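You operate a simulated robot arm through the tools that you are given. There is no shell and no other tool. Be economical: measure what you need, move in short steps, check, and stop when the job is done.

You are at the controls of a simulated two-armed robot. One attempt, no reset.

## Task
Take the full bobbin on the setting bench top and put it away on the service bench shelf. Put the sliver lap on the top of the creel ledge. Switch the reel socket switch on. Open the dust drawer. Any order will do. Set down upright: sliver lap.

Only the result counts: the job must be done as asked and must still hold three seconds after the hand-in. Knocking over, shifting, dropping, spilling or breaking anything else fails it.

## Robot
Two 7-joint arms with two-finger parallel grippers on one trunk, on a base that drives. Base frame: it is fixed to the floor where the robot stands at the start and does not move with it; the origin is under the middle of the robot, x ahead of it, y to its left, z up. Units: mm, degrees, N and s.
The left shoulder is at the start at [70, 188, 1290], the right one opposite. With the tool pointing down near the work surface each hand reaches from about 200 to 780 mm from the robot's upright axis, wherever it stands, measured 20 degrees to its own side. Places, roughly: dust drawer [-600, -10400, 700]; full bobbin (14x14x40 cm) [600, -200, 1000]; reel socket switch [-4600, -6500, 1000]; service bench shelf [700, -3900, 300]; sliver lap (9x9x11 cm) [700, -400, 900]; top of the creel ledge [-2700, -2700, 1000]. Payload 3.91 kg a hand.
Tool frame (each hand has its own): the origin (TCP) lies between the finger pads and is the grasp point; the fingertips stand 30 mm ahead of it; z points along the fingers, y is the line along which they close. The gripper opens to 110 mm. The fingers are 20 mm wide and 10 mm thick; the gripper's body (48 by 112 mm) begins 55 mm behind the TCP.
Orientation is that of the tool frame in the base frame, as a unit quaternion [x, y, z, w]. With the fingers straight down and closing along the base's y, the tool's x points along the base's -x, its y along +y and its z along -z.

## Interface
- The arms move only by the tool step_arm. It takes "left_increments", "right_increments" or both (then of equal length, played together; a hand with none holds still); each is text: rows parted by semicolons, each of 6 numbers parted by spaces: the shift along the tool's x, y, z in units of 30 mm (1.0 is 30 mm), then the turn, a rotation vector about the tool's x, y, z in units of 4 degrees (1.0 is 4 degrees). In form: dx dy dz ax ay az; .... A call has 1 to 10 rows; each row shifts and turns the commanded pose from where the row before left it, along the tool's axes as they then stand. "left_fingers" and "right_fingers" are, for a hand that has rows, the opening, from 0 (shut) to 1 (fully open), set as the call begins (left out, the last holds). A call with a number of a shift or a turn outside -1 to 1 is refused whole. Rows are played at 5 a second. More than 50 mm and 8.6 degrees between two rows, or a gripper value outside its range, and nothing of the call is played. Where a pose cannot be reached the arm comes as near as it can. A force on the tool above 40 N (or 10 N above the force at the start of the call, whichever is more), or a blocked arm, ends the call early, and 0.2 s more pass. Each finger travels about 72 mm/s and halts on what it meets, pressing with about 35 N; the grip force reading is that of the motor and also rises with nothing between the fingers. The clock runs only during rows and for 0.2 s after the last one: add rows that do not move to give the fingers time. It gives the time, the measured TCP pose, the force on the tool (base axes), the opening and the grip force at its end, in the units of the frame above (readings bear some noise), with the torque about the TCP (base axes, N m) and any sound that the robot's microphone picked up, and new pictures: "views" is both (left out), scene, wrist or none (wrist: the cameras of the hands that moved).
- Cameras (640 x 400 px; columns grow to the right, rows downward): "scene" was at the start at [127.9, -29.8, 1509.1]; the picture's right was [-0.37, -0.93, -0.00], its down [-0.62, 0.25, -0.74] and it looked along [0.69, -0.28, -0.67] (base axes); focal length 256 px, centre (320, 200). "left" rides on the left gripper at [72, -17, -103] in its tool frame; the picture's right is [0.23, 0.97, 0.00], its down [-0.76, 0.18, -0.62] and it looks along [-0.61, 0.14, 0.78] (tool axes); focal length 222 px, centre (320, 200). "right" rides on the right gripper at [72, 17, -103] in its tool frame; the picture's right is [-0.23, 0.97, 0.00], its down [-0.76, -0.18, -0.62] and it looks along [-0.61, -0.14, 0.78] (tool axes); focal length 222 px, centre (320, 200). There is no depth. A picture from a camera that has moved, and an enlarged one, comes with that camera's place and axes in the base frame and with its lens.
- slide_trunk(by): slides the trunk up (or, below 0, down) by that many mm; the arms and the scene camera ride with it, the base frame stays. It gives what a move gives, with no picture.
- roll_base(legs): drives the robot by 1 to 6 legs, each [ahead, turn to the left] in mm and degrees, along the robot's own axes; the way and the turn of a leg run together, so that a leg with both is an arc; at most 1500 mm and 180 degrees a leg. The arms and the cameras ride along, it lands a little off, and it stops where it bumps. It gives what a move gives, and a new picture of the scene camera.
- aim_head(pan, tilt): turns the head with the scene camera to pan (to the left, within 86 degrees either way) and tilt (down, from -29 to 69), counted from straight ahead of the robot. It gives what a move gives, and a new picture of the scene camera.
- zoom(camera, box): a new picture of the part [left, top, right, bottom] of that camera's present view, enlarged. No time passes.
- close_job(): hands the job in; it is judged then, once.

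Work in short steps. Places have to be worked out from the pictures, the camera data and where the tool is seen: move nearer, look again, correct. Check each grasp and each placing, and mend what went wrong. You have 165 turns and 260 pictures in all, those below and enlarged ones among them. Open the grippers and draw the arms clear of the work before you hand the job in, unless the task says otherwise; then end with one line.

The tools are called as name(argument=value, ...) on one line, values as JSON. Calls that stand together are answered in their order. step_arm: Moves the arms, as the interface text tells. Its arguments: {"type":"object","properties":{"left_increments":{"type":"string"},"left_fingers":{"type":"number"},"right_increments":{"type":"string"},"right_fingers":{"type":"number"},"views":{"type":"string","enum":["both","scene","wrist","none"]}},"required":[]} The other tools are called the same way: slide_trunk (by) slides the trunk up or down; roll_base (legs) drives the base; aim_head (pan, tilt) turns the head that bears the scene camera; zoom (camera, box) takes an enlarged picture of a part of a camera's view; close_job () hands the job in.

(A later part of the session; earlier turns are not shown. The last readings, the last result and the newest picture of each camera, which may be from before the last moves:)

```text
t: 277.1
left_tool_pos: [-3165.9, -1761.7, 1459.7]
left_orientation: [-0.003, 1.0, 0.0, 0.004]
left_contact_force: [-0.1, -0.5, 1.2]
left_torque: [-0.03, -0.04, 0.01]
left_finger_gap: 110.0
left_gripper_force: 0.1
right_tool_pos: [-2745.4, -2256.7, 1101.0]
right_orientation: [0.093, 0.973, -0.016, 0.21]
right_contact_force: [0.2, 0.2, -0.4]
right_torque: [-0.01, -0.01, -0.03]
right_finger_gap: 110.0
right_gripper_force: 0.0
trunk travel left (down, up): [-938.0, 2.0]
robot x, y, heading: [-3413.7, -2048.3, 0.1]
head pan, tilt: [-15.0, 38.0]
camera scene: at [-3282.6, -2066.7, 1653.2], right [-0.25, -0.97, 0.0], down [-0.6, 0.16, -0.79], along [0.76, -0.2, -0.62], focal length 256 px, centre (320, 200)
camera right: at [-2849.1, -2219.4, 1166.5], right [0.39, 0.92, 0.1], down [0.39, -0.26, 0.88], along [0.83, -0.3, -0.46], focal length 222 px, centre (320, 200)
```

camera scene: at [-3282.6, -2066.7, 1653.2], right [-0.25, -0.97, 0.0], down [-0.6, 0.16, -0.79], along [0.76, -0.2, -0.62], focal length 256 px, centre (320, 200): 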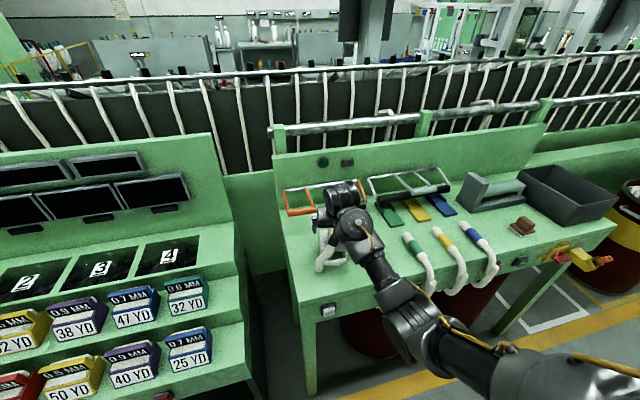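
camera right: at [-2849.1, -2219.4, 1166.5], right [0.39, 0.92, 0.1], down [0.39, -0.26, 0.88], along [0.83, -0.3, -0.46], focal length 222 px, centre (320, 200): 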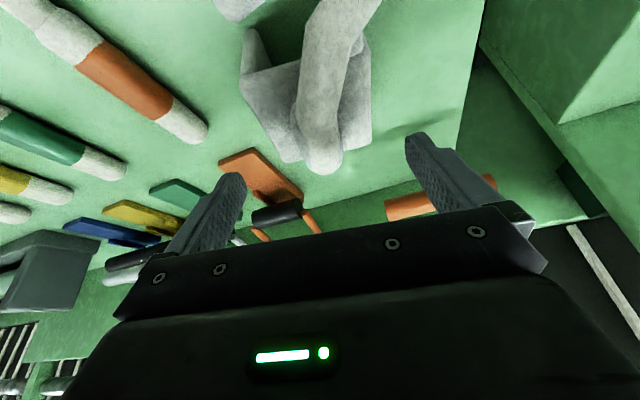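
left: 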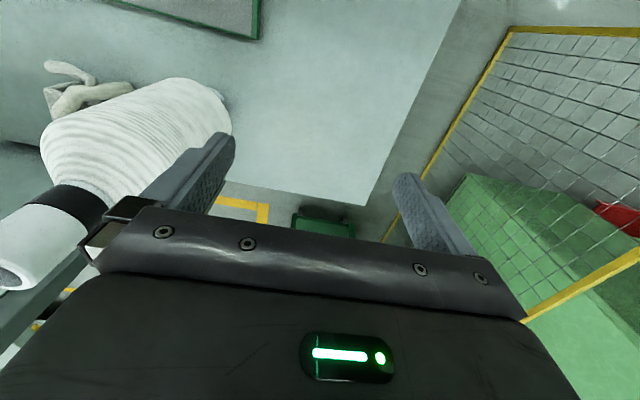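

Clear of the lap's top now. I'll rise a bit more, then back off.

step_arm(right_increments="-0.2 0 -0.5 0 -1 0;-0.25 0 -0.45 0 -1 0;-0.25 0 -0.45 0 -1 0;-0.3 0 -0.4 0 -1 0", views="none")

roll_base(legs=[[-350, 0]])

zoom(camera="scene", box=[260, 160, 480, 320])

```text
t: 278.1
left_tool_pos: [-3165.9, -1762.4, 1459.2]
left_orientation: [-0.003, 1.0, 0.0, 0.004]
left_contact_force: [-0.1, -0.4, 0.0]
left_torque: [0.01, 0.01, 0.02]
left_finger_gap: 109.7
left_gripper_force: 0.1
right_tool_pos: [-2746.4, -2257.1, 1163.5]
right_orientation: [0.091, 0.935, -0.029, 0.342]
right_contact_force: [-0.1, 0.4, 0.3]
right_torque: [0.0, -0.01, 0.02]
right_finger_gap: 110.0
right_gripper_force: 0.1
trunk travel left (down, up): [-938.0, 2.0]
robot x, y, heading: [-3417.6, -2045.7, 0.4]
head pan, tilt: [-15.0, 38.0]
```

```text
t: 280.4
left_tool_pos: [-3515.3, -1764.4, 1457.8]
left_orientation: [-0.004, 1.0, 0.0, 0.004]
left_contact_force: [-0.5, 1.1, -0.5]
left_torque: [0.02, 0.06, 0.0]
left_finger_gap: 110.1
left_gripper_force: 0.0
right_tool_pos: [-3095.1, -2256.0, 1163.0]
right_orientation: [0.088, 0.935, -0.028, 0.342]
right_contact_force: [0.3, 0.5, -0.6]
right_torque: [-0.01, 0.02, 0.0]
right_finger_gap: 109.9
right_gripper_force: 0.0
trunk travel left (down, up): [-938.0, 2.0]
robot x, y, heading: [-3763.9, -2045.3, 0.4]
head pan, tilt: [-15.0, 38.0]
camera scene: at [-3630.8, -2068.0, 1652.9], right [-0.25, -0.97, 0.0], down [-0.6, 0.15, -0.79], along [0.76, -0.2, -0.62], focal length 256 px, centre (320, 200)
```

scene: 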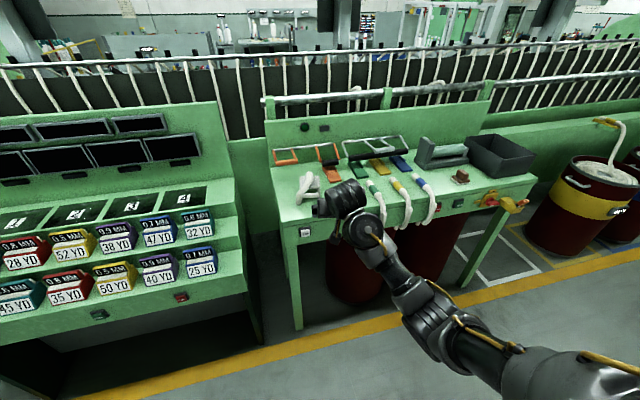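

```text
2.50 times, centred on (370, 240) of scene
camera zoom: at [-3630.8, -2068.0, 1652.9], right [-0.25, -0.97, 0.0], down [-0.6, 0.15, -0.79], along [0.76, -0.2, -0.62], focal length 640 px, centre (195, 100)
```

zoom: 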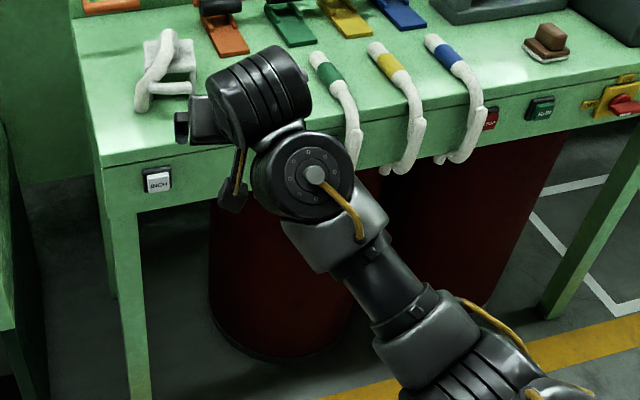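

The lap stands upright on the ledge. Next is the switch: I'll turn south and drive back down the aisle, shifted a bit east to clear the drums.

roll_base(legs=[[0, -85], [1300, 0], [1300, 0], [0, -5], [1000, 0]])

aim_head(pan=35, tilt=18)

```text
t: 302.0
left_tool_pos: [-3256.6, -5893.5, 1458.6]
left_orientation: [0.704, 0.71, -0.004, 0.002]
left_contact_force: [-0.5, 0.4, -0.1]
left_torque: [-0.02, 0.04, -0.02]
left_finger_gap: 110.1
left_gripper_force: 0.0
right_tool_pos: [-3749.5, -6313.4, 1164.1]
right_orientation: [0.723, 0.598, -0.264, 0.223]
right_contact_force: [-0.4, 0.6, 0.4]
right_torque: [-0.04, 0.02, 0.02]
right_finger_gap: 109.9
right_gripper_force: 0.0
trunk travel left (down, up): [-938.0, 2.0]
robot x, y, heading: [-3539.5, -5643.6, -89.8]
head pan, tilt: [-15.0, 38.0]
camera scene: at [-3562.2, -5775.0, 1653.3], right [-0.97, 0.25, 0.0], down [0.16, 0.6, -0.79], along [-0.2, -0.76, -0.62], focal length 256 px, centre (320, 200)
```

scene: 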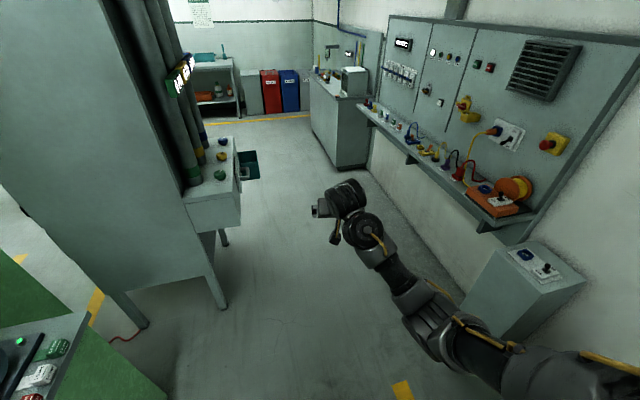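

```text
t: 303.2
left_tool_pos: [-3255.7, -5894.2, 1459.0]
left_orientation: [0.704, 0.71, -0.004, 0.003]
left_contact_force: [0.7, 0.1, 0.1]
left_torque: [0.0, 0.01, -0.01]
left_finger_gap: 109.7
left_gripper_force: 0.0
right_tool_pos: [-3749.9, -6313.5, 1164.4]
right_orientation: [0.724, 0.598, -0.264, 0.222]
right_contact_force: [-0.7, 0.0, -0.3]
right_torque: [-0.01, -0.01, 0.0]
right_finger_gap: 110.0
right_gripper_force: 0.1
trunk travel left (down, up): [-938.0, 2.0]
robot x, y, heading: [-3537.9, -5644.2, -89.7]
head pan, tilt: [35.0, 18.0]
camera scene: at [-3486.5, -5768.4, 1684.8], right [-0.82, -0.58, 0.0], down [-0.18, 0.25, -0.95], along [0.55, -0.78, -0.31], focal length 256 px, centre (320, 200)
```

scene: 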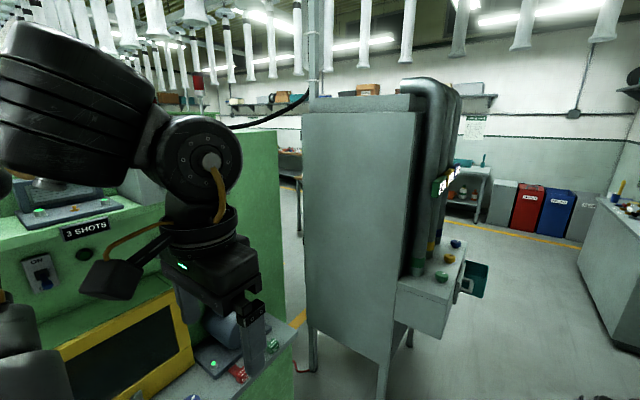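

I panned the wrong way. The panel is to the right, so I'll aim there and zoom.

aim_head(pan=-45, tilt=27)

zoom(camera="scene", box=[180, 120, 420, 270])

```text
t: 304.7
left_tool_pos: [-3254.9, -5894.1, 1459.2]
left_orientation: [0.705, 0.71, -0.004, 0.002]
left_contact_force: [-0.6, -0.5, 1.1]
left_torque: [-0.01, 0.0, 0.02]
left_finger_gap: 110.2
left_gripper_force: 0.2
right_tool_pos: [-3750.5, -6314.3, 1163.5]
right_orientation: [0.724, 0.597, -0.263, 0.222]
right_contact_force: [-0.4, 0.6, 0.8]
right_torque: [0.03, -0.02, -0.02]
right_finger_gap: 110.0
right_gripper_force: 0.1
trunk travel left (down, up): [-938.0, 2.0]
robot x, y, heading: [-3541.0, -5643.9, -89.5]
head pan, tilt: [-45.0, 27.0]
camera scene: at [-3604.6, -5757.8, 1670.3], right [-0.71, 0.7, 0.0], down [0.32, 0.32, -0.89], along [-0.63, -0.63, -0.45], focal length 256 px, centre (320, 200)
```

scene: 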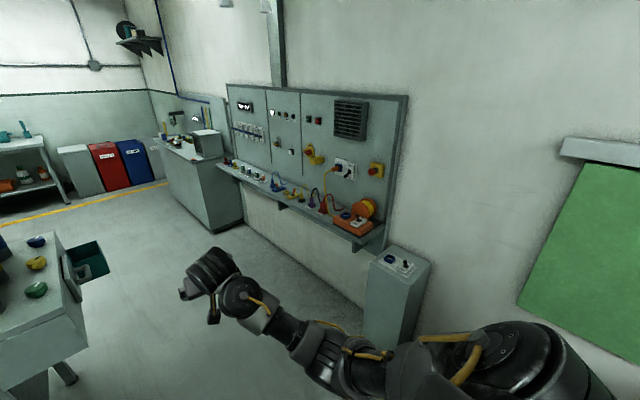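

```text
2.67 times, centred on (300, 195) of scene
camera zoom: at [-3604.6, -5757.8, 1670.3], right [-0.71, 0.7, 0.0], down [0.32, 0.32, -0.89], along [-0.63, -0.63, -0.45], focal length 683 px, centre (373, 213)
```

zoom: 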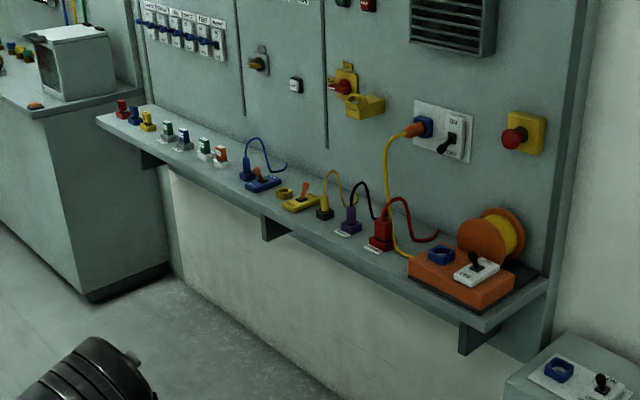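

By triangulation, the toggle on the orange reel base next to its blue socket is at about (-4606,-6455,942), which best matches the place given. I'll drive in front of it with the right hand aligned, facing -x.

roll_base(legs=[[0, -14.7], [1053, 0], [0, -75.8]])

aim_head(pan=-15, tilt=38)

```text
t: 310.1
left_tool_pos: [-3551.0, -6821.1, 1468.2]
left_orientation: [0.787, 0.617, -0.014, 0.01]
left_contact_force: [-1.0, 0.1, 0.0]
left_torque: [0.02, -0.03, 0.02]
left_finger_gap: 110.0
left_gripper_force: 0.1
right_tool_pos: [-4132.8, -7113.4, 1173.0]
right_orientation: [0.791, 0.501, -0.292, 0.196]
right_contact_force: [-0.5, -1.0, 0.0]
right_torque: [-0.03, 0.01, -0.05]
right_finger_gap: 110.0
right_gripper_force: 0.1
trunk travel left (down, up): [-938.0, 2.0]
robot x, y, heading: [-3768.2, -6529.3, -102.9]
head pan, tilt: [-45.0, 27.0]
stopped in leg 2: the robot was blocked; the commanded pose is now the measured one
camera scene: at [-3854.5, -6600.7, 1671.6], right [-0.53, 0.85, -0.02], down [0.38, 0.23, -0.9], along [-0.75, -0.48, -0.45], focal length 256 px, centre (320, 200)
```

scene: 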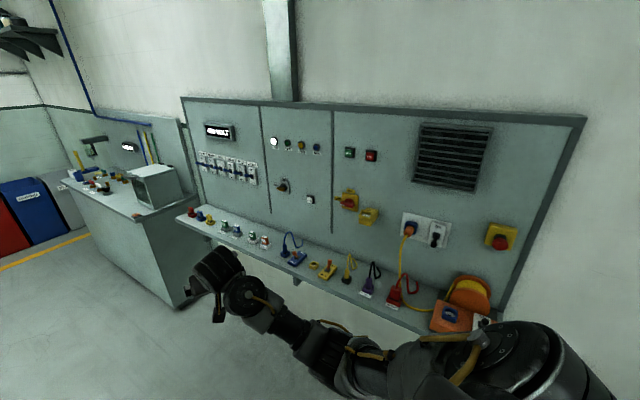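

```text
t: 311.0
left_tool_pos: [-3550.4, -6822.5, 1468.6]
left_orientation: [0.787, 0.616, -0.013, 0.01]
left_contact_force: [0.7, -0.5, 0.0]
left_torque: [-0.02, 0.0, 0.02]
left_finger_gap: 109.9
left_gripper_force: 0.1
right_tool_pos: [-4134.4, -7111.4, 1175.2]
right_orientation: [0.791, 0.5, -0.294, 0.195]
right_contact_force: [-0.5, 0.4, -0.6]
right_torque: [0.01, 0.0, -0.03]
right_finger_gap: 110.0
right_gripper_force: 0.1
trunk travel left (down, up): [-938.0, 2.0]
robot x, y, heading: [-3764.1, -6532.5, -103.1]
head pan, tilt: [-15.0, 38.0]
camera scene: at [-3816.5, -6626.7, 1655.4], right [-0.88, 0.47, -0.01], down [0.29, 0.53, -0.8], along [-0.37, -0.71, -0.6], focal length 256 px, centre (320, 200)
```

scene: 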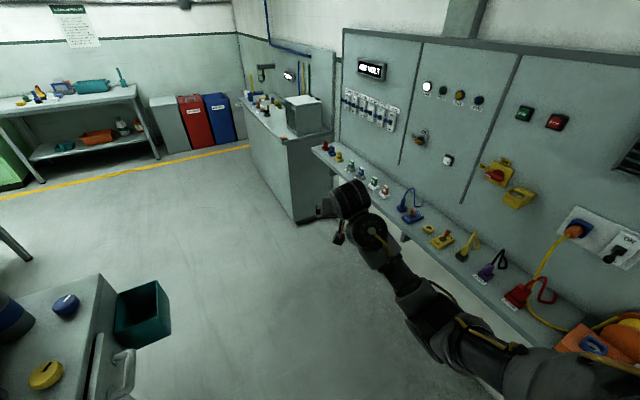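

The base was blocked. I'll look down to see what it touches before moving further.

aim_head(pan=45, tilt=62)

aim_head(pan=-40, tilt=65)

```text
t: 312.3
left_tool_pos: [-3550.4, -6822.0, 1469.5]
left_orientation: [0.787, 0.616, -0.013, 0.009]
left_contact_force: [0.0, -1.3, -0.4]
left_torque: [0.01, 0.0, -0.01]
left_finger_gap: 110.1
left_gripper_force: 0.1
right_tool_pos: [-4133.1, -7110.2, 1175.1]
right_orientation: [0.791, 0.5, -0.295, 0.195]
right_contact_force: [0.6, 0.9, -0.5]
right_torque: [-0.03, 0.0, -0.02]
right_finger_gap: 109.8
right_gripper_force: 0.1
trunk travel left (down, up): [-938.0, 2.0]
robot x, y, heading: [-3763.9, -6537.6, -103.2]
head pan, tilt: [45.0, 62.0]
camera scene: at [-3741.8, -6606.0, 1623.1], right [-0.85, -0.53, 0.01], down [-0.47, 0.74, -0.48], along [0.25, -0.42, -0.87], focal length 256 px, centre (320, 200)
```

scene: 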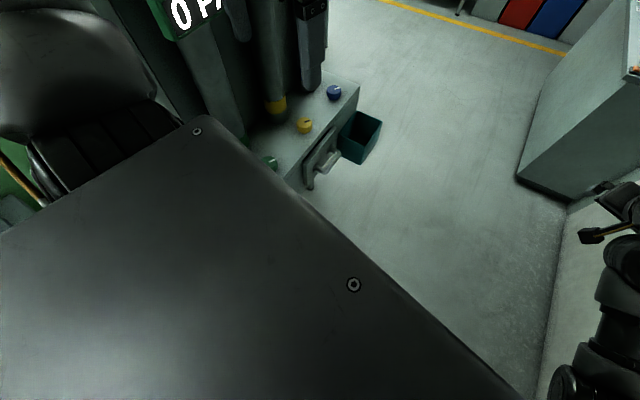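

```text
t: 313.9
left_tool_pos: [-3550.5, -6821.6, 1468.7]
left_orientation: [0.787, 0.616, -0.014, 0.009]
left_contact_force: [0.2, 0.3, -0.6]
left_torque: [0.01, 0.0, -0.03]
left_finger_gap: 110.3
left_gripper_force: 0.0
right_tool_pos: [-4132.4, -7110.2, 1174.6]
right_orientation: [0.791, 0.5, -0.294, 0.195]
right_contact_force: [0.2, 0.0, 0.6]
right_torque: [0.01, -0.02, 0.03]
right_finger_gap: 110.1
right_gripper_force: 0.0
trunk travel left (down, up): [-938.0, 2.0]
robot x, y, heading: [-3766.6, -6530.4, -103.0]
head pan, tilt: [-40.0, 65.0]
camera scene: at [-3824.7, -6588.5, 1619.4], right [-0.6, 0.8, -0.02], down [0.72, 0.54, -0.43], along [-0.34, -0.27, -0.9], focal length 256 px, centre (320, 200)
```

scene: 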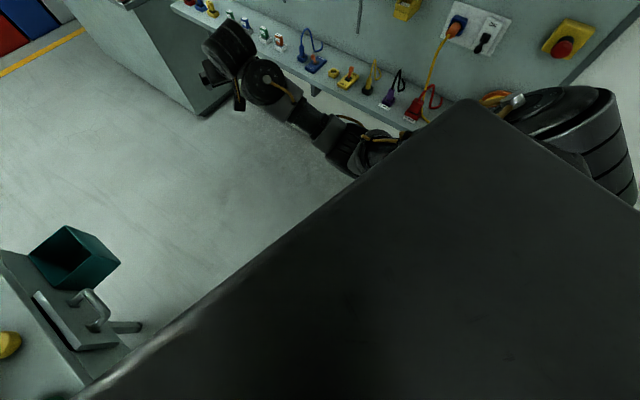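

The chest is close to the cabinet handle on my left, which is the likely contact. I'll back off, turn to face the panel from farther north, and use the left hand instead.

roll_base(legs=[[-250, 0], [0, -77]])

aim_head(pan=5, tilt=35)

```text
t: 319.0
left_tool_pos: [-3967.6, -6573.5, 1461.3]
left_orientation: [1.0, -0.008, -0.005, -0.003]
left_contact_force: [0.0, -0.2, 0.2]
left_torque: [0.02, 0.01, 0.01]
left_finger_gap: 110.1
left_gripper_force: 0.0
right_tool_pos: [-4374.2, -6068.9, 1163.0]
right_orientation: [0.934, -0.101, -0.341, -0.033]
right_contact_force: [0.5, -0.5, -0.8]
right_torque: [0.0, 0.03, 0.0]
right_finger_gap: 109.7
right_gripper_force: 0.1
trunk travel left (down, up): [-938.0, 2.0]
robot x, y, heading: [-3707.5, -6295.8, 179.7]
head pan, tilt: [-40.0, 65.0]
camera scene: at [-3805.2, -6254.0, 1617.9], right [0.65, 0.76, 0.0], down [0.69, -0.59, -0.42], along [-0.32, 0.27, -0.91], focal length 256 px, centre (320, 200)
```

scene: 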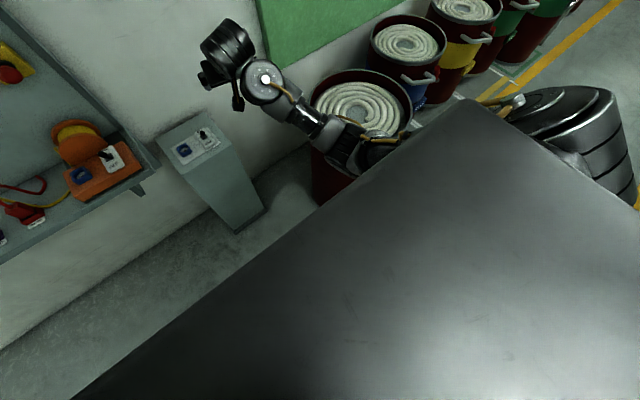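

```text
t: 320.1
left_tool_pos: [-3967.6, -6573.5, 1462.1]
left_orientation: [1.0, -0.009, -0.005, -0.003]
left_contact_force: [-0.2, 0.2, 0.5]
left_torque: [0.0, 0.0, 0.0]
left_finger_gap: 109.8
left_gripper_force: 0.1
right_tool_pos: [-4372.9, -6069.4, 1163.2]
right_orientation: [0.934, -0.1, -0.342, -0.033]
right_contact_force: [-0.1, 0.1, -0.3]
right_torque: [0.02, 0.0, 0.03]
right_finger_gap: 109.9
right_gripper_force: 0.1
trunk travel left (down, up): [-938.0, 2.0]
robot x, y, heading: [-3708.4, -6293.4, 179.5]
head pan, tilt: [5.0, 35.0]
camera scene: at [-3846.8, -6300.0, 1657.7], right [-0.08, 1.0, 0.0], down [0.57, 0.05, -0.82], along [-0.82, -0.07, -0.57], focal length 256 px, centre (320, 200)
```

scene: 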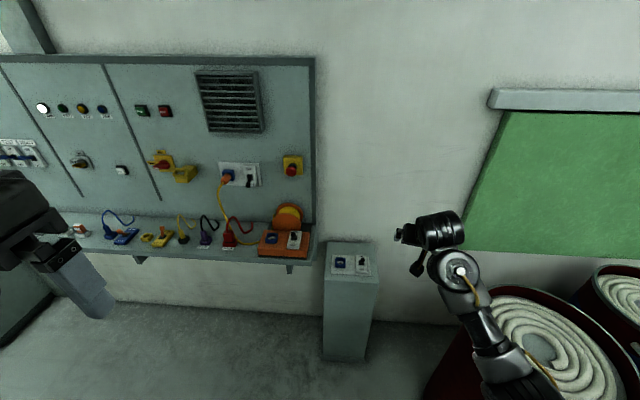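

The reel on the shelf and the end box look undisturbed. I'll zoom on the toggles to read labels and lever states.

zoom(camera="scene", box=[205, 155, 325, 265])

zoom(camera="scene", box=[320, 235, 390, 285])

```text
3.64 times, centred on (265, 210) of scene
camera zoom: at [-3846.8, -6300.0, 1657.7], right [-0.08, 1.0, 0.0], down [0.57, 0.05, -0.82], along [-0.82, -0.07, -0.57], focal length 931 px, centre (520, 164)
```

zoom: 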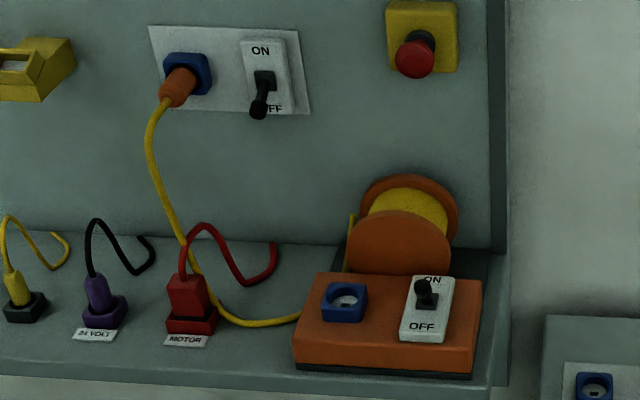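

```text
8.00 times, centred on (355, 260) of scene
camera zoom: at [-3846.8, -6300.0, 1657.7], right [-0.08, 1.0, 0.0], down [0.57, 0.05, -0.82], along [-0.82, -0.07, -0.57], focal length 2048 px, centre (40, -280)
```

zoom: 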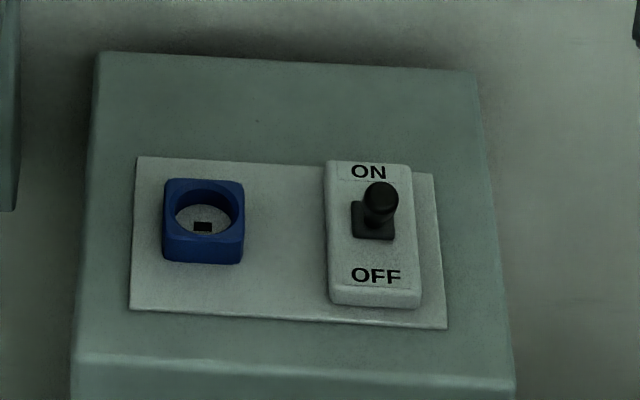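

The wall toggle reads OFF, and the reel's own toggle (with its blue socket) matches the given place but needs a closer look. I'll roll closer and bring the left hand forward to view it.

roll_base(legs=[[240, 0]])

step_arm(left_increments="-1 -0.35 0 0 0 0;-1 -0.35 0 0 0 0;-1 -0.35 0 0 0 0;-1 -0.35 0 0 0 0;-1 -0.35 0 0 0 0;-1 -0.35 0 0 0 0;-0.8 -0.35 0.5 0 0 0;-0.6 -0.35 1 0 0 0;0 -0.35 1 0 0 0;0 -0.35 1 0 0 0", left_fingers=0, views="none")

step_arm(left_increments="0 0 1 0 0 0;0 0 1 0 0 0;0 0 1 0 0 0;0 0 1 0 0 0;0 0 1 0 0 0", views="both")

```text
t: 321.9
left_tool_pos: [-4205.2, -6571.6, 1461.8]
left_orientation: [1.0, -0.01, -0.007, -0.002]
left_contact_force: [-1.1, 0.3, 0.6]
left_torque: [0.03, 0.01, 0.0]
left_finger_gap: 109.8
left_gripper_force: 0.0
right_tool_pos: [-4610.7, -6065.5, 1164.4]
right_orientation: [0.933, -0.102, -0.343, -0.033]
right_contact_force: [0.8, 0.1, -0.5]
right_torque: [0.01, 0.03, 0.03]
right_finger_gap: 110.1
right_gripper_force: 0.0
trunk travel left (down, up): [-938.0, 2.0]
robot x, y, heading: [-3951.1, -6291.6, 179.6]
head pan, tilt: [5.0, 35.0]
camera scene: at [-4083.8, -6298.0, 1658.1], right [-0.08, 1.0, 0.0], down [0.57, 0.05, -0.82], along [-0.82, -0.06, -0.57], focal length 256 px, centre (320, 200)
```

scene: 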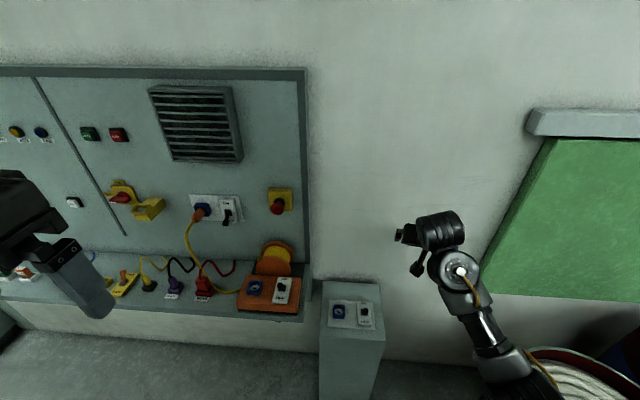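

```text
t: 324.1
left_tool_pos: [-4383.7, -6436.2, 1334.0]
left_orientation: [1.0, -0.009, -0.005, -0.003]
left_contact_force: [0.1, -0.1, -0.5]
left_torque: [0.01, 0.01, 0.04]
left_finger_gap: 0.2
left_gripper_force: 34.6
left hand out of reach, approached as far as the arm can: row 2, 3, 4, 5
right_tool_pos: [-4614.0, -6065.2, 1162.4]
right_orientation: [0.934, -0.103, -0.342, -0.034]
right_contact_force: [-0.1, 0.1, -0.2]
right_torque: [-0.01, -0.01, 0.0]
right_finger_gap: 110.0
right_gripper_force: 0.0
trunk travel left (down, up): [-938.0, 2.0]
robot x, y, heading: [-3948.8, -6292.8, 179.7]
head pan, tilt: [5.0, 35.0]
```

```text
t: 325.3
left_tool_pos: [-4385.6, -6435.0, 1184.7]
left_orientation: [1.0, -0.01, -0.005, -0.003]
left_contact_force: [-1.1, 0.8, 1.0]
left_torque: [0.05, 0.03, -0.03]
left_finger_gap: 0.1
left_gripper_force: 34.9
right_tool_pos: [-4614.9, -6065.8, 1162.4]
right_orientation: [0.934, -0.101, -0.341, -0.033]
right_contact_force: [-0.2, 0.0, 0.4]
right_torque: [0.0, -0.01, 0.0]
right_finger_gap: 110.2
right_gripper_force: 0.0
trunk travel left (down, up): [-938.0, 2.0]
robot x, y, heading: [-3945.4, -6297.4, 179.6]
head pan, tilt: [5.0, 35.0]
camera scene: at [-4089.4, -6297.8, 1657.6], right [-0.08, 1.0, 0.0], down [0.57, 0.05, -0.82], along [-0.82, -0.06, -0.57], focal length 256 px, centre (320, 200)
camera left: at [-4314.2, -6420.9, 1287.9], right [0.21, -0.98, -0.01], down [-0.76, -0.17, 0.63], along [-0.62, -0.13, -0.78], focal length 222 px, centre (320, 200)
```

scene: 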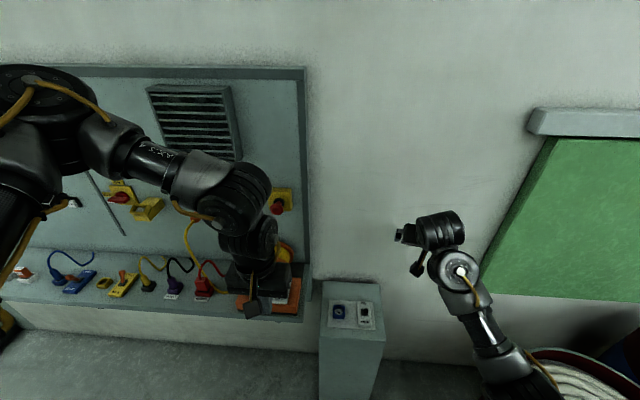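
left: 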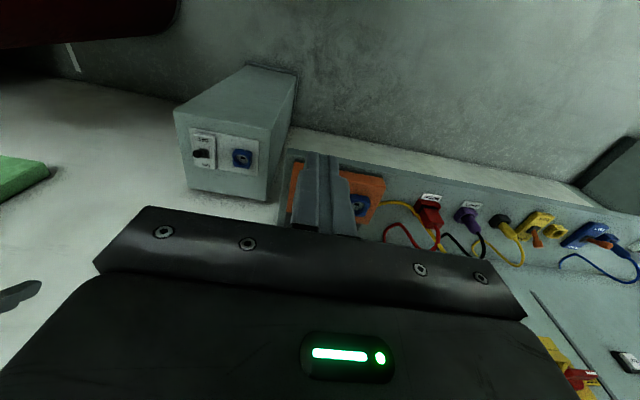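

The fingers hide the toggle. I'll shift the hand left and pitch it forward to look from the wrist and scene cameras.

step_arm(left_increments="0 0.9 0 0 -1 0;0 0.9 0 0 -1 0;0 0.9 0 0 -1 0;0 0 0 0 -1 0;0 0 0 0 -1 0;0 0 0 0 -1 0;0 0 0 0 -1 0;0 0 0 0 -1 0", views="both")

zoom(camera="scene", box=[220, 225, 320, 325])

```text
t: 327.1
left_tool_pos: [-4401.6, -6514.4, 1179.3]
left_orientation: [0.96, -0.008, -0.28, -0.005]
left_contact_force: [0.5, 0.6, -0.4]
left_torque: [0.02, -0.01, 0.02]
left_finger_gap: 0.1
left_gripper_force: 34.9
left hand out of reach, approached as far as the arm can: row 7, 8
right_tool_pos: [-4614.1, -6063.9, 1161.6]
right_orientation: [0.933, -0.102, -0.342, -0.033]
right_contact_force: [0.1, 0.4, 0.2]
right_torque: [-0.02, -0.03, -0.01]
right_finger_gap: 110.2
right_gripper_force: 0.0
trunk travel left (down, up): [-938.0, 2.0]
robot x, y, heading: [-3949.5, -6293.0, 179.6]
head pan, tilt: [5.0, 35.0]
camera scene: at [-4088.0, -6296.8, 1657.7], right [-0.08, 1.0, 0.0], down [0.57, 0.04, -0.82], along [-0.82, -0.07, -0.57], focal length 256 px, centre (320, 200)
camera left: at [-4286.6, -6499.7, 1228.3], right [0.17, -0.98, -0.13], down [-0.31, -0.18, 0.93], along [-0.94, -0.12, -0.33], focal length 222 px, centre (320, 200)
```

scene: 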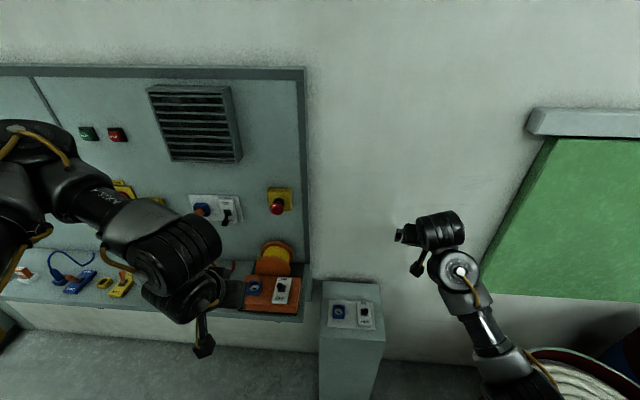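
left: 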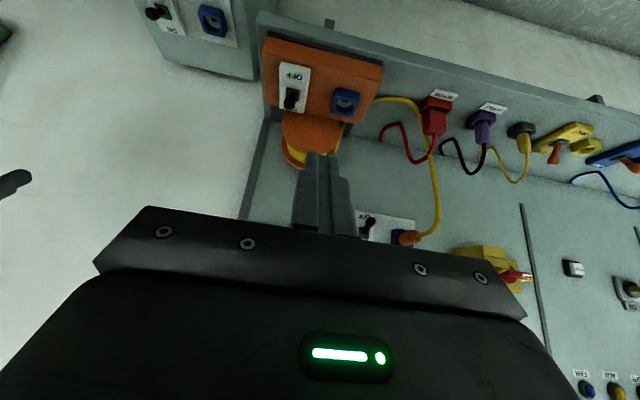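

```text
4.00 times, centred on (270, 275) of scene
camera zoom: at [-4088.0, -6296.8, 1657.7], right [-0.08, 1.0, 0.0], down [0.57, 0.04, -0.82], along [-0.82, -0.07, -0.57], focal length 1024 px, centre (520, -100)
```

zoom: 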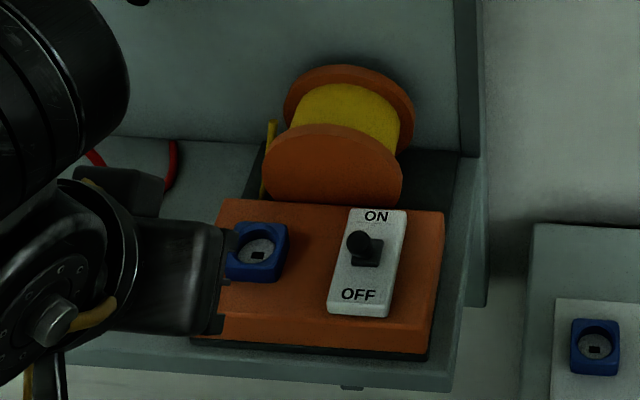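

The closer view shows the reel's lever leaning to OFF, with its knob at about (-4572,-6469,980). I'll bring the closed left fingertips down just in front of it.

step_arm(left_increments="0 -0.3 0.84 0 0 0;0 -0.3 0.84 0 0 0;0 -0.3 0.84 0 0 0;0 -0.3 0.84 0 0 0;0 -0.3 0.84 0 0 0;0 0 0.84 0 0 0;0 0 0.84 0 0 0;0 0 0.84 0 0 0", views="both")

zoom(camera="scene", box=[220, 225, 320, 325])

```text
t: 328.9
left_tool_pos: [-4483.4, -6435.3, 1024.5]
left_orientation: [0.959, -0.007, -0.282, -0.002]
left_contact_force: [-1.3, -0.5, 0.6]
left_torque: [-0.07, -0.01, -0.01]
left_finger_gap: 0.0
left_gripper_force: 35.4
left hand out of reach, approached as far as the arm can: row 6, 7, 8
right_tool_pos: [-4613.5, -6064.6, 1161.7]
right_orientation: [0.934, -0.101, -0.342, -0.032]
right_contact_force: [0.2, 0.4, -0.5]
right_torque: [-0.03, -0.01, 0.03]
right_finger_gap: 109.8
right_gripper_force: 0.0
trunk travel left (down, up): [-938.0, 2.0]
robot x, y, heading: [-3948.3, -6292.6, 179.2]
head pan, tilt: [5.0, 35.0]
camera scene: at [-4087.9, -6294.7, 1657.7], right [-0.08, 1.0, 0.0], down [0.57, 0.04, -0.82], along [-0.82, -0.07, -0.57], focal length 256 px, centre (320, 200)
camera left: at [-4366.7, -6421.1, 1073.2], right [0.18, -0.98, -0.12], down [-0.31, -0.17, 0.94], along [-0.94, -0.13, -0.33], focal length 222 px, centre (320, 200)
```

scene: 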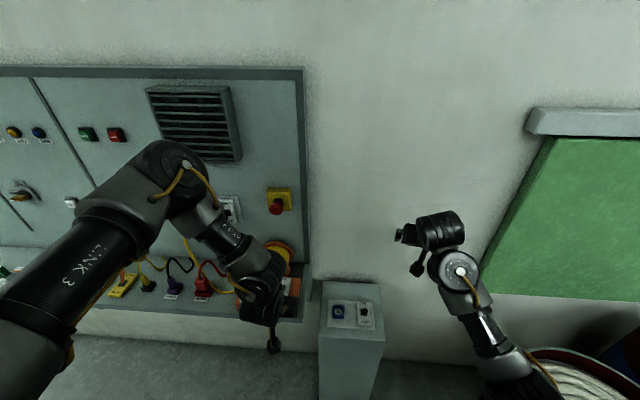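
left: 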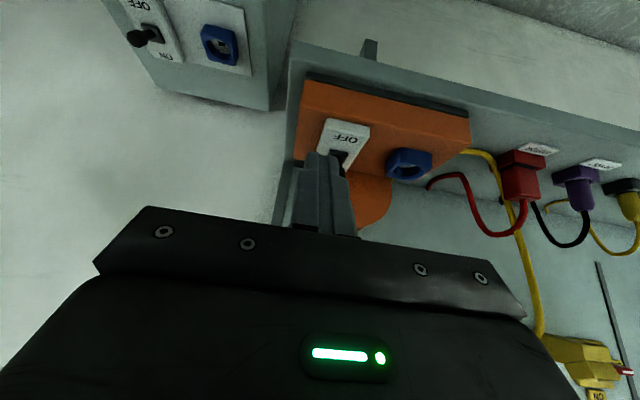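

```text
4.00 times, centred on (270, 275) of scene
camera zoom: at [-4087.9, -6294.7, 1657.7], right [-0.08, 1.0, 0.0], down [0.57, 0.04, -0.82], along [-0.82, -0.07, -0.57], focal length 1024 px, centre (520, -100)
```

zoom: 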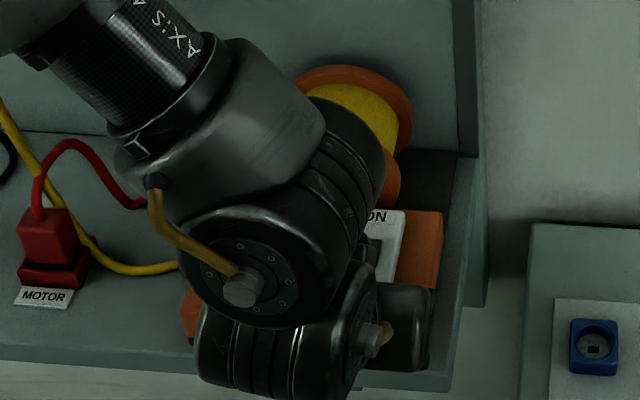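

The left arm is at full reach. I'll pull the hand back a bit, roll 75 mm closer, and re-approach.

step_arm(left_increments="0.85 0.4 -0.55 0 0 0;0.85 0.4 -0.55 0 0 0;0 0.3 0 0 0 0", views="none")

roll_base(legs=[[75, 0]])

step_arm(left_increments="0 0 0 0 0 0", views="wrist")

```text
t: 329.7
left_tool_pos: [-4423.1, -6473.1, 1024.0]
left_orientation: [0.959, -0.008, -0.282, -0.006]
left_contact_force: [-0.6, 0.5, 0.6]
left_torque: [0.02, 0.0, -0.03]
left_finger_gap: 0.0
left_gripper_force: 34.4
right_tool_pos: [-4615.0, -6066.7, 1162.0]
right_orientation: [0.933, -0.101, -0.343, -0.033]
right_contact_force: [-0.1, 0.9, 0.5]
right_torque: [-0.02, 0.02, -0.03]
right_finger_gap: 110.0
right_gripper_force: 0.2
trunk travel left (down, up): [-938.0, 2.0]
robot x, y, heading: [-3951.1, -6293.9, 179.7]
head pan, tilt: [5.0, 35.0]
```

```text
t: 330.8
left_tool_pos: [-4487.0, -6471.7, 1029.4]
left_orientation: [0.958, -0.011, -0.285, -0.006]
left_contact_force: [1.3, 0.2, -0.5]
left_torque: [-0.1, 0.07, 0.03]
left_finger_gap: 0.0
left_gripper_force: 35.2
right_tool_pos: [-4675.6, -6062.8, 1168.5]
right_orientation: [0.932, -0.101, -0.346, -0.033]
right_contact_force: [-0.3, 0.3, -1.5]
right_torque: [-0.02, 0.02, 0.03]
right_finger_gap: 110.1
right_gripper_force: 0.1
trunk travel left (down, up): [-938.0, 2.0]
robot x, y, heading: [-4026.8, -6291.9, 179.4]
head pan, tilt: [5.0, 35.0]
camera scene: at [-4155.7, -6295.3, 1658.0], right [-0.08, 1.0, 0.0], down [0.57, 0.04, -0.82], along [-0.82, -0.07, -0.57], focal length 256 px, centre (320, 200)
```

scene: 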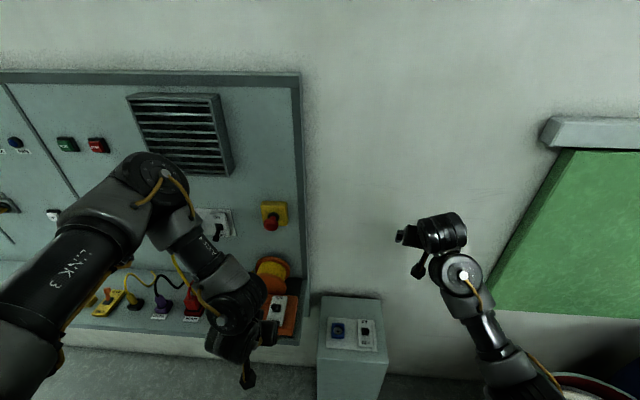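

```text
t: 331.2
left_tool_pos: [-4497.5, -6471.6, 1022.5]
left_orientation: [0.96, -0.01, -0.279, -0.006]
left_contact_force: [-0.5, 0.5, -0.1]
left_torque: [0.01, -0.04, -0.03]
left_finger_gap: 0.0
left_gripper_force: 34.8
right_tool_pos: [-4688.5, -6064.3, 1160.5]
right_orientation: [0.934, -0.102, -0.341, -0.035]
right_contact_force: [-2.3, 0.8, -1.4]
right_torque: [0.04, -0.01, -0.01]
right_finger_gap: 110.0
right_gripper_force: 0.0
trunk travel left (down, up): [-938.0, 2.0]
robot x, y, heading: [-4025.6, -6294.1, 179.2]
head pan, tilt: [5.0, 35.0]
camera left: at [-4382.7, -6458.1, 1071.7], right [0.17, -0.98, -0.13], down [-0.31, -0.18, 0.93], along [-0.93, -0.12, -0.34], focal length 222 px, centre (320, 200)
```

left: 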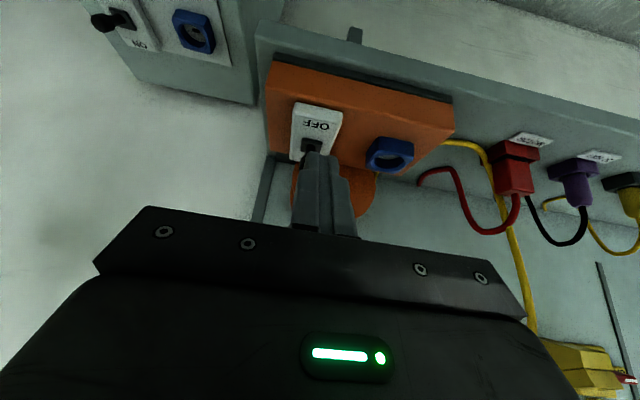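

Aligned in y, so I'll lower 30 mm and then push forward through the lever.

step_arm(left_increments="0.27 -0.05 0.42 0 0 0;0.27 -0.04 0.42 0 0 0;-0.42 0 0.27 0 0 0;-0.42 0 0.27 0 0 0;-0.42 0 0.27 0 0 0;-0.42 0 0.27 0 0 0;0 0 0 0 0 0", views="wrist")

```text
t: 332.8
left_tool_pos: [-4532.1, -6448.7, 1008.2]
left_orientation: [0.959, -0.009, -0.284, -0.004]
left_contact_force: [0.5, -0.6, -0.4]
left_torque: [-0.02, 0.02, -0.02]
left_finger_gap: 0.0
left_gripper_force: 35.3
left hand out of reach, approached as far as the arm can: row 4, 5, 6
right_tool_pos: [-4679.8, -6064.4, 1166.4]
right_orientation: [0.932, -0.102, -0.345, -0.034]
right_contact_force: [0.0, -0.2, -0.5]
right_torque: [-0.01, -0.02, 0.01]
right_finger_gap: 109.9
right_gripper_force: 0.0
trunk travel left (down, up): [-938.0, 2.0]
robot x, y, heading: [-4021.8, -6287.5, 179.7]
head pan, tilt: [5.0, 35.0]
camera left: at [-4416.3, -6434.5, 1055.2], right [0.17, -0.98, -0.13], down [-0.3, -0.17, 0.94], along [-0.94, -0.12, -0.33], focal length 222 px, centre (320, 200)
```

left: 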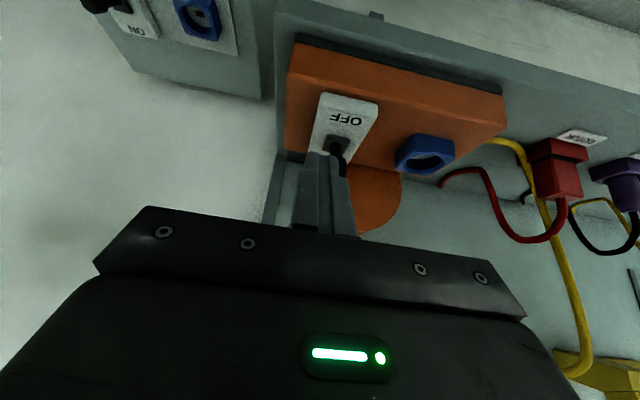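

The wrist hits a limit at this pitch and drifted sideways. I'll pull back, reduce the pitch to about 12°, and re-approach more vertically.

step_arm(left_increments="0.84 0.35 -0.55 0 0 0;0.84 0.35 -0.55 0 0 0;0 0 -0.3 0 1 0;0 0 0 0 1 0;0 0 0 0 1 0;0 0 0 0 1 0;0 0 0 0 1 0;0 0 0 0 0 0", views="wrist")

```text
t: 334.6
left_tool_pos: [-4463.6, -6463.5, 1019.3]
left_orientation: [0.994, -0.01, -0.112, -0.002]
left_contact_force: [-0.7, 0.0, -0.3]
left_torque: [0.0, -0.01, 0.03]
left_finger_gap: 0.1
left_gripper_force: 34.8
left hand out of reach, approached as far as the arm can: row 7
right_tool_pos: [-4680.6, -6064.2, 1166.2]
right_orientation: [0.932, -0.1, -0.346, -0.034]
right_contact_force: [0.1, -0.1, -0.3]
right_torque: [0.01, 0.0, 0.01]
right_finger_gap: 110.0
right_gripper_force: 0.0
trunk travel left (down, up): [-938.0, 2.0]
robot x, y, heading: [-4023.1, -6292.5, 179.7]
head pan, tilt: [5.0, 35.0]
camera left: at [-4369.8, -6449.6, 1104.1], right [0.2, -0.98, -0.05], down [-0.61, -0.17, 0.78], along [-0.77, -0.13, -0.63], focal length 222 px, centre (320, 200)
```

left: 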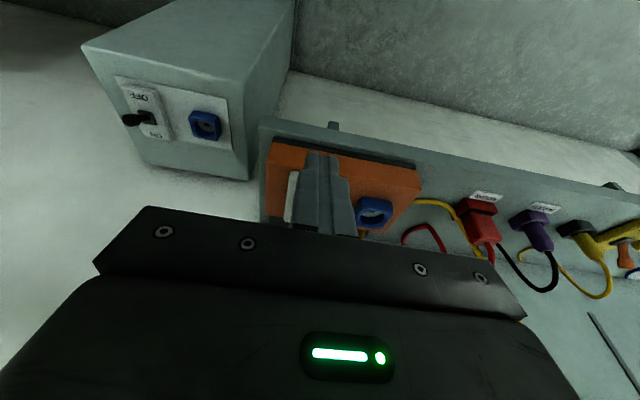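

The left arm seems to be in an awkward elbow pose. I'll take a scene view to understand it.

aim_head(pan=25, tilt=30)

```text
t: 335.4
left_tool_pos: [-4462.5, -6463.8, 1020.2]
left_orientation: [0.994, -0.01, -0.113, -0.002]
left_contact_force: [0.7, 0.3, 1.1]
left_torque: [0.04, 0.03, -0.02]
left_finger_gap: 0.2
left_gripper_force: 34.8
right_tool_pos: [-4680.4, -6064.9, 1166.0]
right_orientation: [0.932, -0.101, -0.346, -0.033]
right_contact_force: [0.4, -0.4, -0.1]
right_torque: [-0.02, -0.05, 0.01]
right_finger_gap: 110.2
right_gripper_force: 0.0
trunk travel left (down, up): [-938.0, 2.0]
robot x, y, heading: [-4027.6, -6290.9, 179.2]
head pan, tilt: [25.0, 30.0]
camera scene: at [-4157.0, -6327.4, 1665.5], right [-0.41, 0.91, 0.0], down [0.46, 0.21, -0.87], along [-0.79, -0.36, -0.5], focal length 256 px, centre (320, 200)
```

scene: 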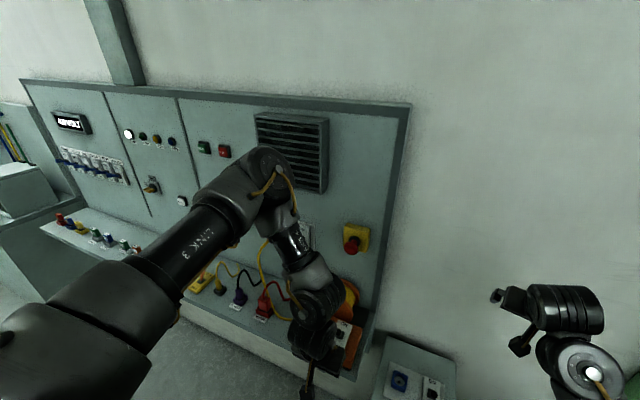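

The right arm reaches better, so I'll switch hands. I'll raise the left hand, back off, and yaw the base 30° left so the lever lies in front of the right hand.

step_arm(left_increments="0.2 0 -1 0 0 0;0.2 0 -1 0 0 0;0.2 0 -1 0 0 0;0.2 0 -1 0 0 0;0.2 0 -1 0 0 0;0.2 0 -1 0 0 0;0.2 0 -1 0 0 0;0.2 0 -1 0 0 0", right_increments="0 0 0 0 0 0;0 0 0 0 0 0;0 0 0 0 0 0;0 0 0 0 0 0;0 0 0 0 0 0;0 0 0 0 0 0;0 0 0 0 0 0;0 0 0 0 0 0", right_fingers=0, views="none")

roll_base(legs=[[-190, 0], [0, 30]])

aim_head(pan=-15, tilt=38)

```text
t: 337.2
left_tool_pos: [-4403.0, -6468.1, 1204.6]
left_orientation: [0.995, -0.01, -0.103, -0.002]
left_contact_force: [-0.6, -0.2, 0.8]
left_torque: [0.04, 0.03, 0.01]
left_finger_gap: 0.0
left_gripper_force: 35.0
left hand out of reach, approached as far as the arm can: row 6, 7, 8
right_tool_pos: [-4681.4, -6066.1, 1165.7]
right_orientation: [0.932, -0.1, -0.346, -0.034]
right_contact_force: [-0.2, -0.8, -0.1]
right_torque: [0.0, 0.0, -0.02]
right_finger_gap: 0.0
right_gripper_force: 35.5
trunk travel left (down, up): [-938.0, 2.0]
robot x, y, heading: [-4026.8, -6290.7, 179.6]
head pan, tilt: [25.0, 30.0]
```

```text
t: 340.2
left_tool_pos: [-4076.1, -6632.8, 1204.9]
left_orientation: [0.964, 0.245, -0.099, 0.025]
left_contact_force: [0.4, 0.4, 0.7]
left_torque: [0.03, 0.02, -0.01]
left_finger_gap: 0.0
left_gripper_force: 34.4
right_tool_pos: [-4518.2, -6423.4, 1166.5]
right_orientation: [0.927, 0.142, -0.342, 0.056]
right_contact_force: [1.0, 0.1, 0.6]
right_torque: [0.03, 0.01, 0.01]
right_finger_gap: 0.0
right_gripper_force: 34.7
trunk travel left (down, up): [-938.0, 2.0]
robot x, y, heading: [-3837.2, -6294.8, -150.7]
head pan, tilt: [25.0, 30.0]
camera scene: at [-3931.1, -6390.4, 1665.5], right [-0.81, 0.58, 0.0], down [0.29, 0.41, -0.87], along [-0.5, -0.7, -0.5], focal length 256 px, centre (320, 200)
```

scene: 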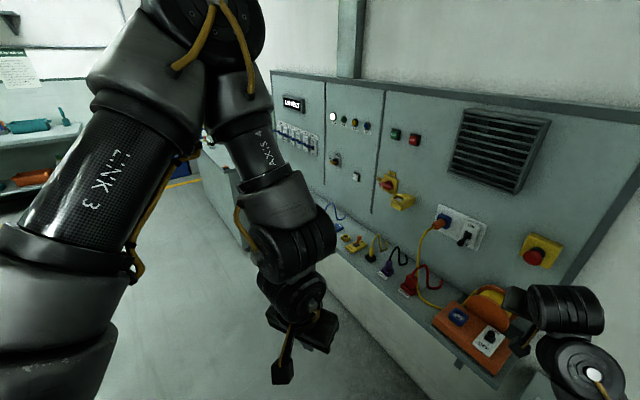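

```text
t: 341.3
left_tool_pos: [-4077.2, -6631.8, 1205.5]
left_orientation: [0.964, 0.246, -0.1, 0.026]
left_contact_force: [0.0, 0.1, 0.1]
left_torque: [0.04, 0.02, -0.02]
left_finger_gap: 0.2
left_gripper_force: 35.2
right_tool_pos: [-4518.0, -6423.4, 1165.7]
right_orientation: [0.927, 0.142, -0.341, 0.056]
right_contact_force: [0.5, -0.4, 0.4]
right_torque: [0.0, -0.03, -0.02]
right_finger_gap: 0.0
right_gripper_force: 35.3
trunk travel left (down, up): [-938.0, 2.0]
robot x, y, heading: [-3834.8, -6293.1, -150.7]
head pan, tilt: [-15.0, 38.0]
camera scene: at [-3962.4, -6338.1, 1653.2], right [-0.25, 0.97, 0.0], down [0.6, 0.15, -0.79], along [-0.76, -0.2, -0.62], focal length 256 px, centre (320, 200)
```

scene: 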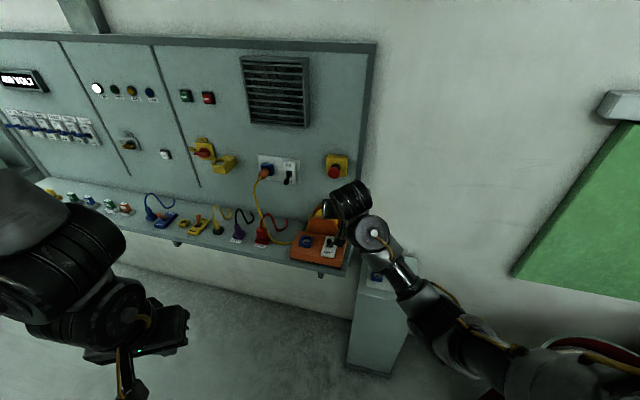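

The right hand is now at (-4518,-6423,1166), just above and in front of the lever. I'll descend to just ahead of the knob.

step_arm(right_increments="0.69 0.23 0.94 0 0 0;0.69 0.23 0.94 0 0 0;0.69 0.23 0.94 0 0 0;0.69 0.23 0.94 0 0 0;0.35 0.23 0.47 0 0 0;0 0 0 0 0 0", views="both")

zoom(camera="scene", box=[270, 180, 390, 300])

```text
t: 342.7
left_tool_pos: [-4076.1, -6631.7, 1204.7]
left_orientation: [0.964, 0.245, -0.1, 0.026]
left_contact_force: [-0.4, -0.1, -0.8]
left_torque: [-0.01, 0.01, -0.01]
left_finger_gap: 0.0
left_gripper_force: 34.9
right_tool_pos: [-4518.5, -6460.7, 1009.3]
right_orientation: [0.927, 0.142, -0.342, 0.057]
right_contact_force: [0.0, 0.3, 0.7]
right_torque: [0.02, 0.02, -0.01]
right_finger_gap: 0.2
right_gripper_force: 34.7
trunk travel left (down, up): [-938.0, 2.0]
robot x, y, heading: [-3835.5, -6293.2, -150.4]
head pan, tilt: [-15.0, 38.0]
camera scene: at [-3962.0, -6338.1, 1653.2], right [-0.25, 0.97, 0.0], down [0.6, 0.15, -0.79], along [-0.76, -0.2, -0.62], focal length 256 px, centre (320, 200)
camera right: at [-4396.9, -6439.4, 1040.2], right [0.13, -0.98, 0.15], down [-0.22, 0.12, 0.97], along [-0.97, -0.16, -0.2], focal length 222 px, centre (320, 200)
```

scene: 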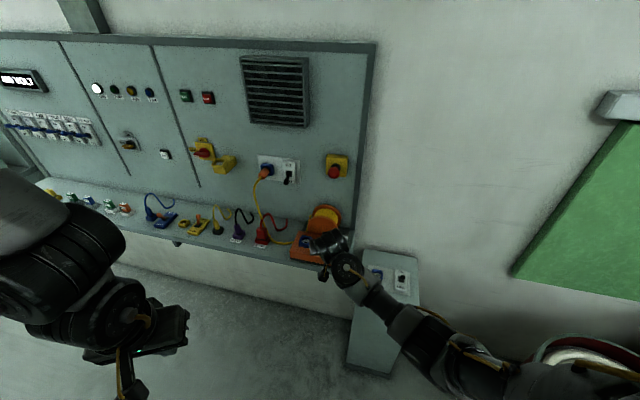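
right: 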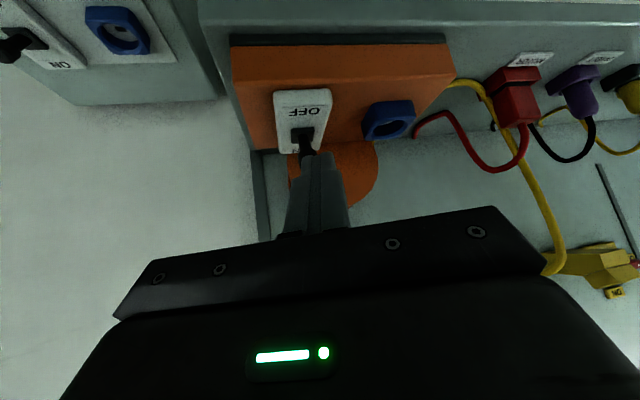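

```text
3.33 times, centred on (330, 240) of scene
camera zoom: at [-3962.0, -6338.1, 1653.2], right [-0.25, 0.97, 0.0], down [0.6, 0.15, -0.79], along [-0.76, -0.2, -0.62], focal length 854 px, centre (287, 67)
```

zoom: 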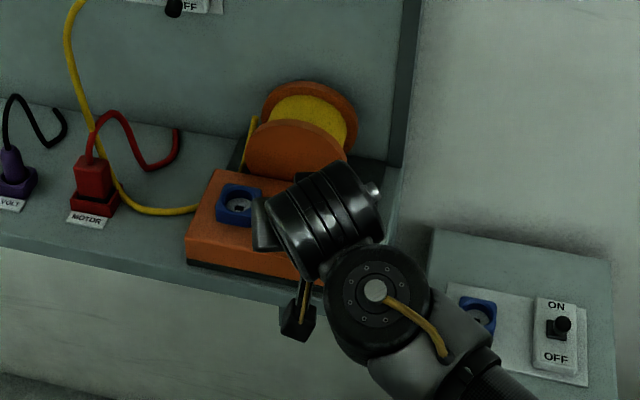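

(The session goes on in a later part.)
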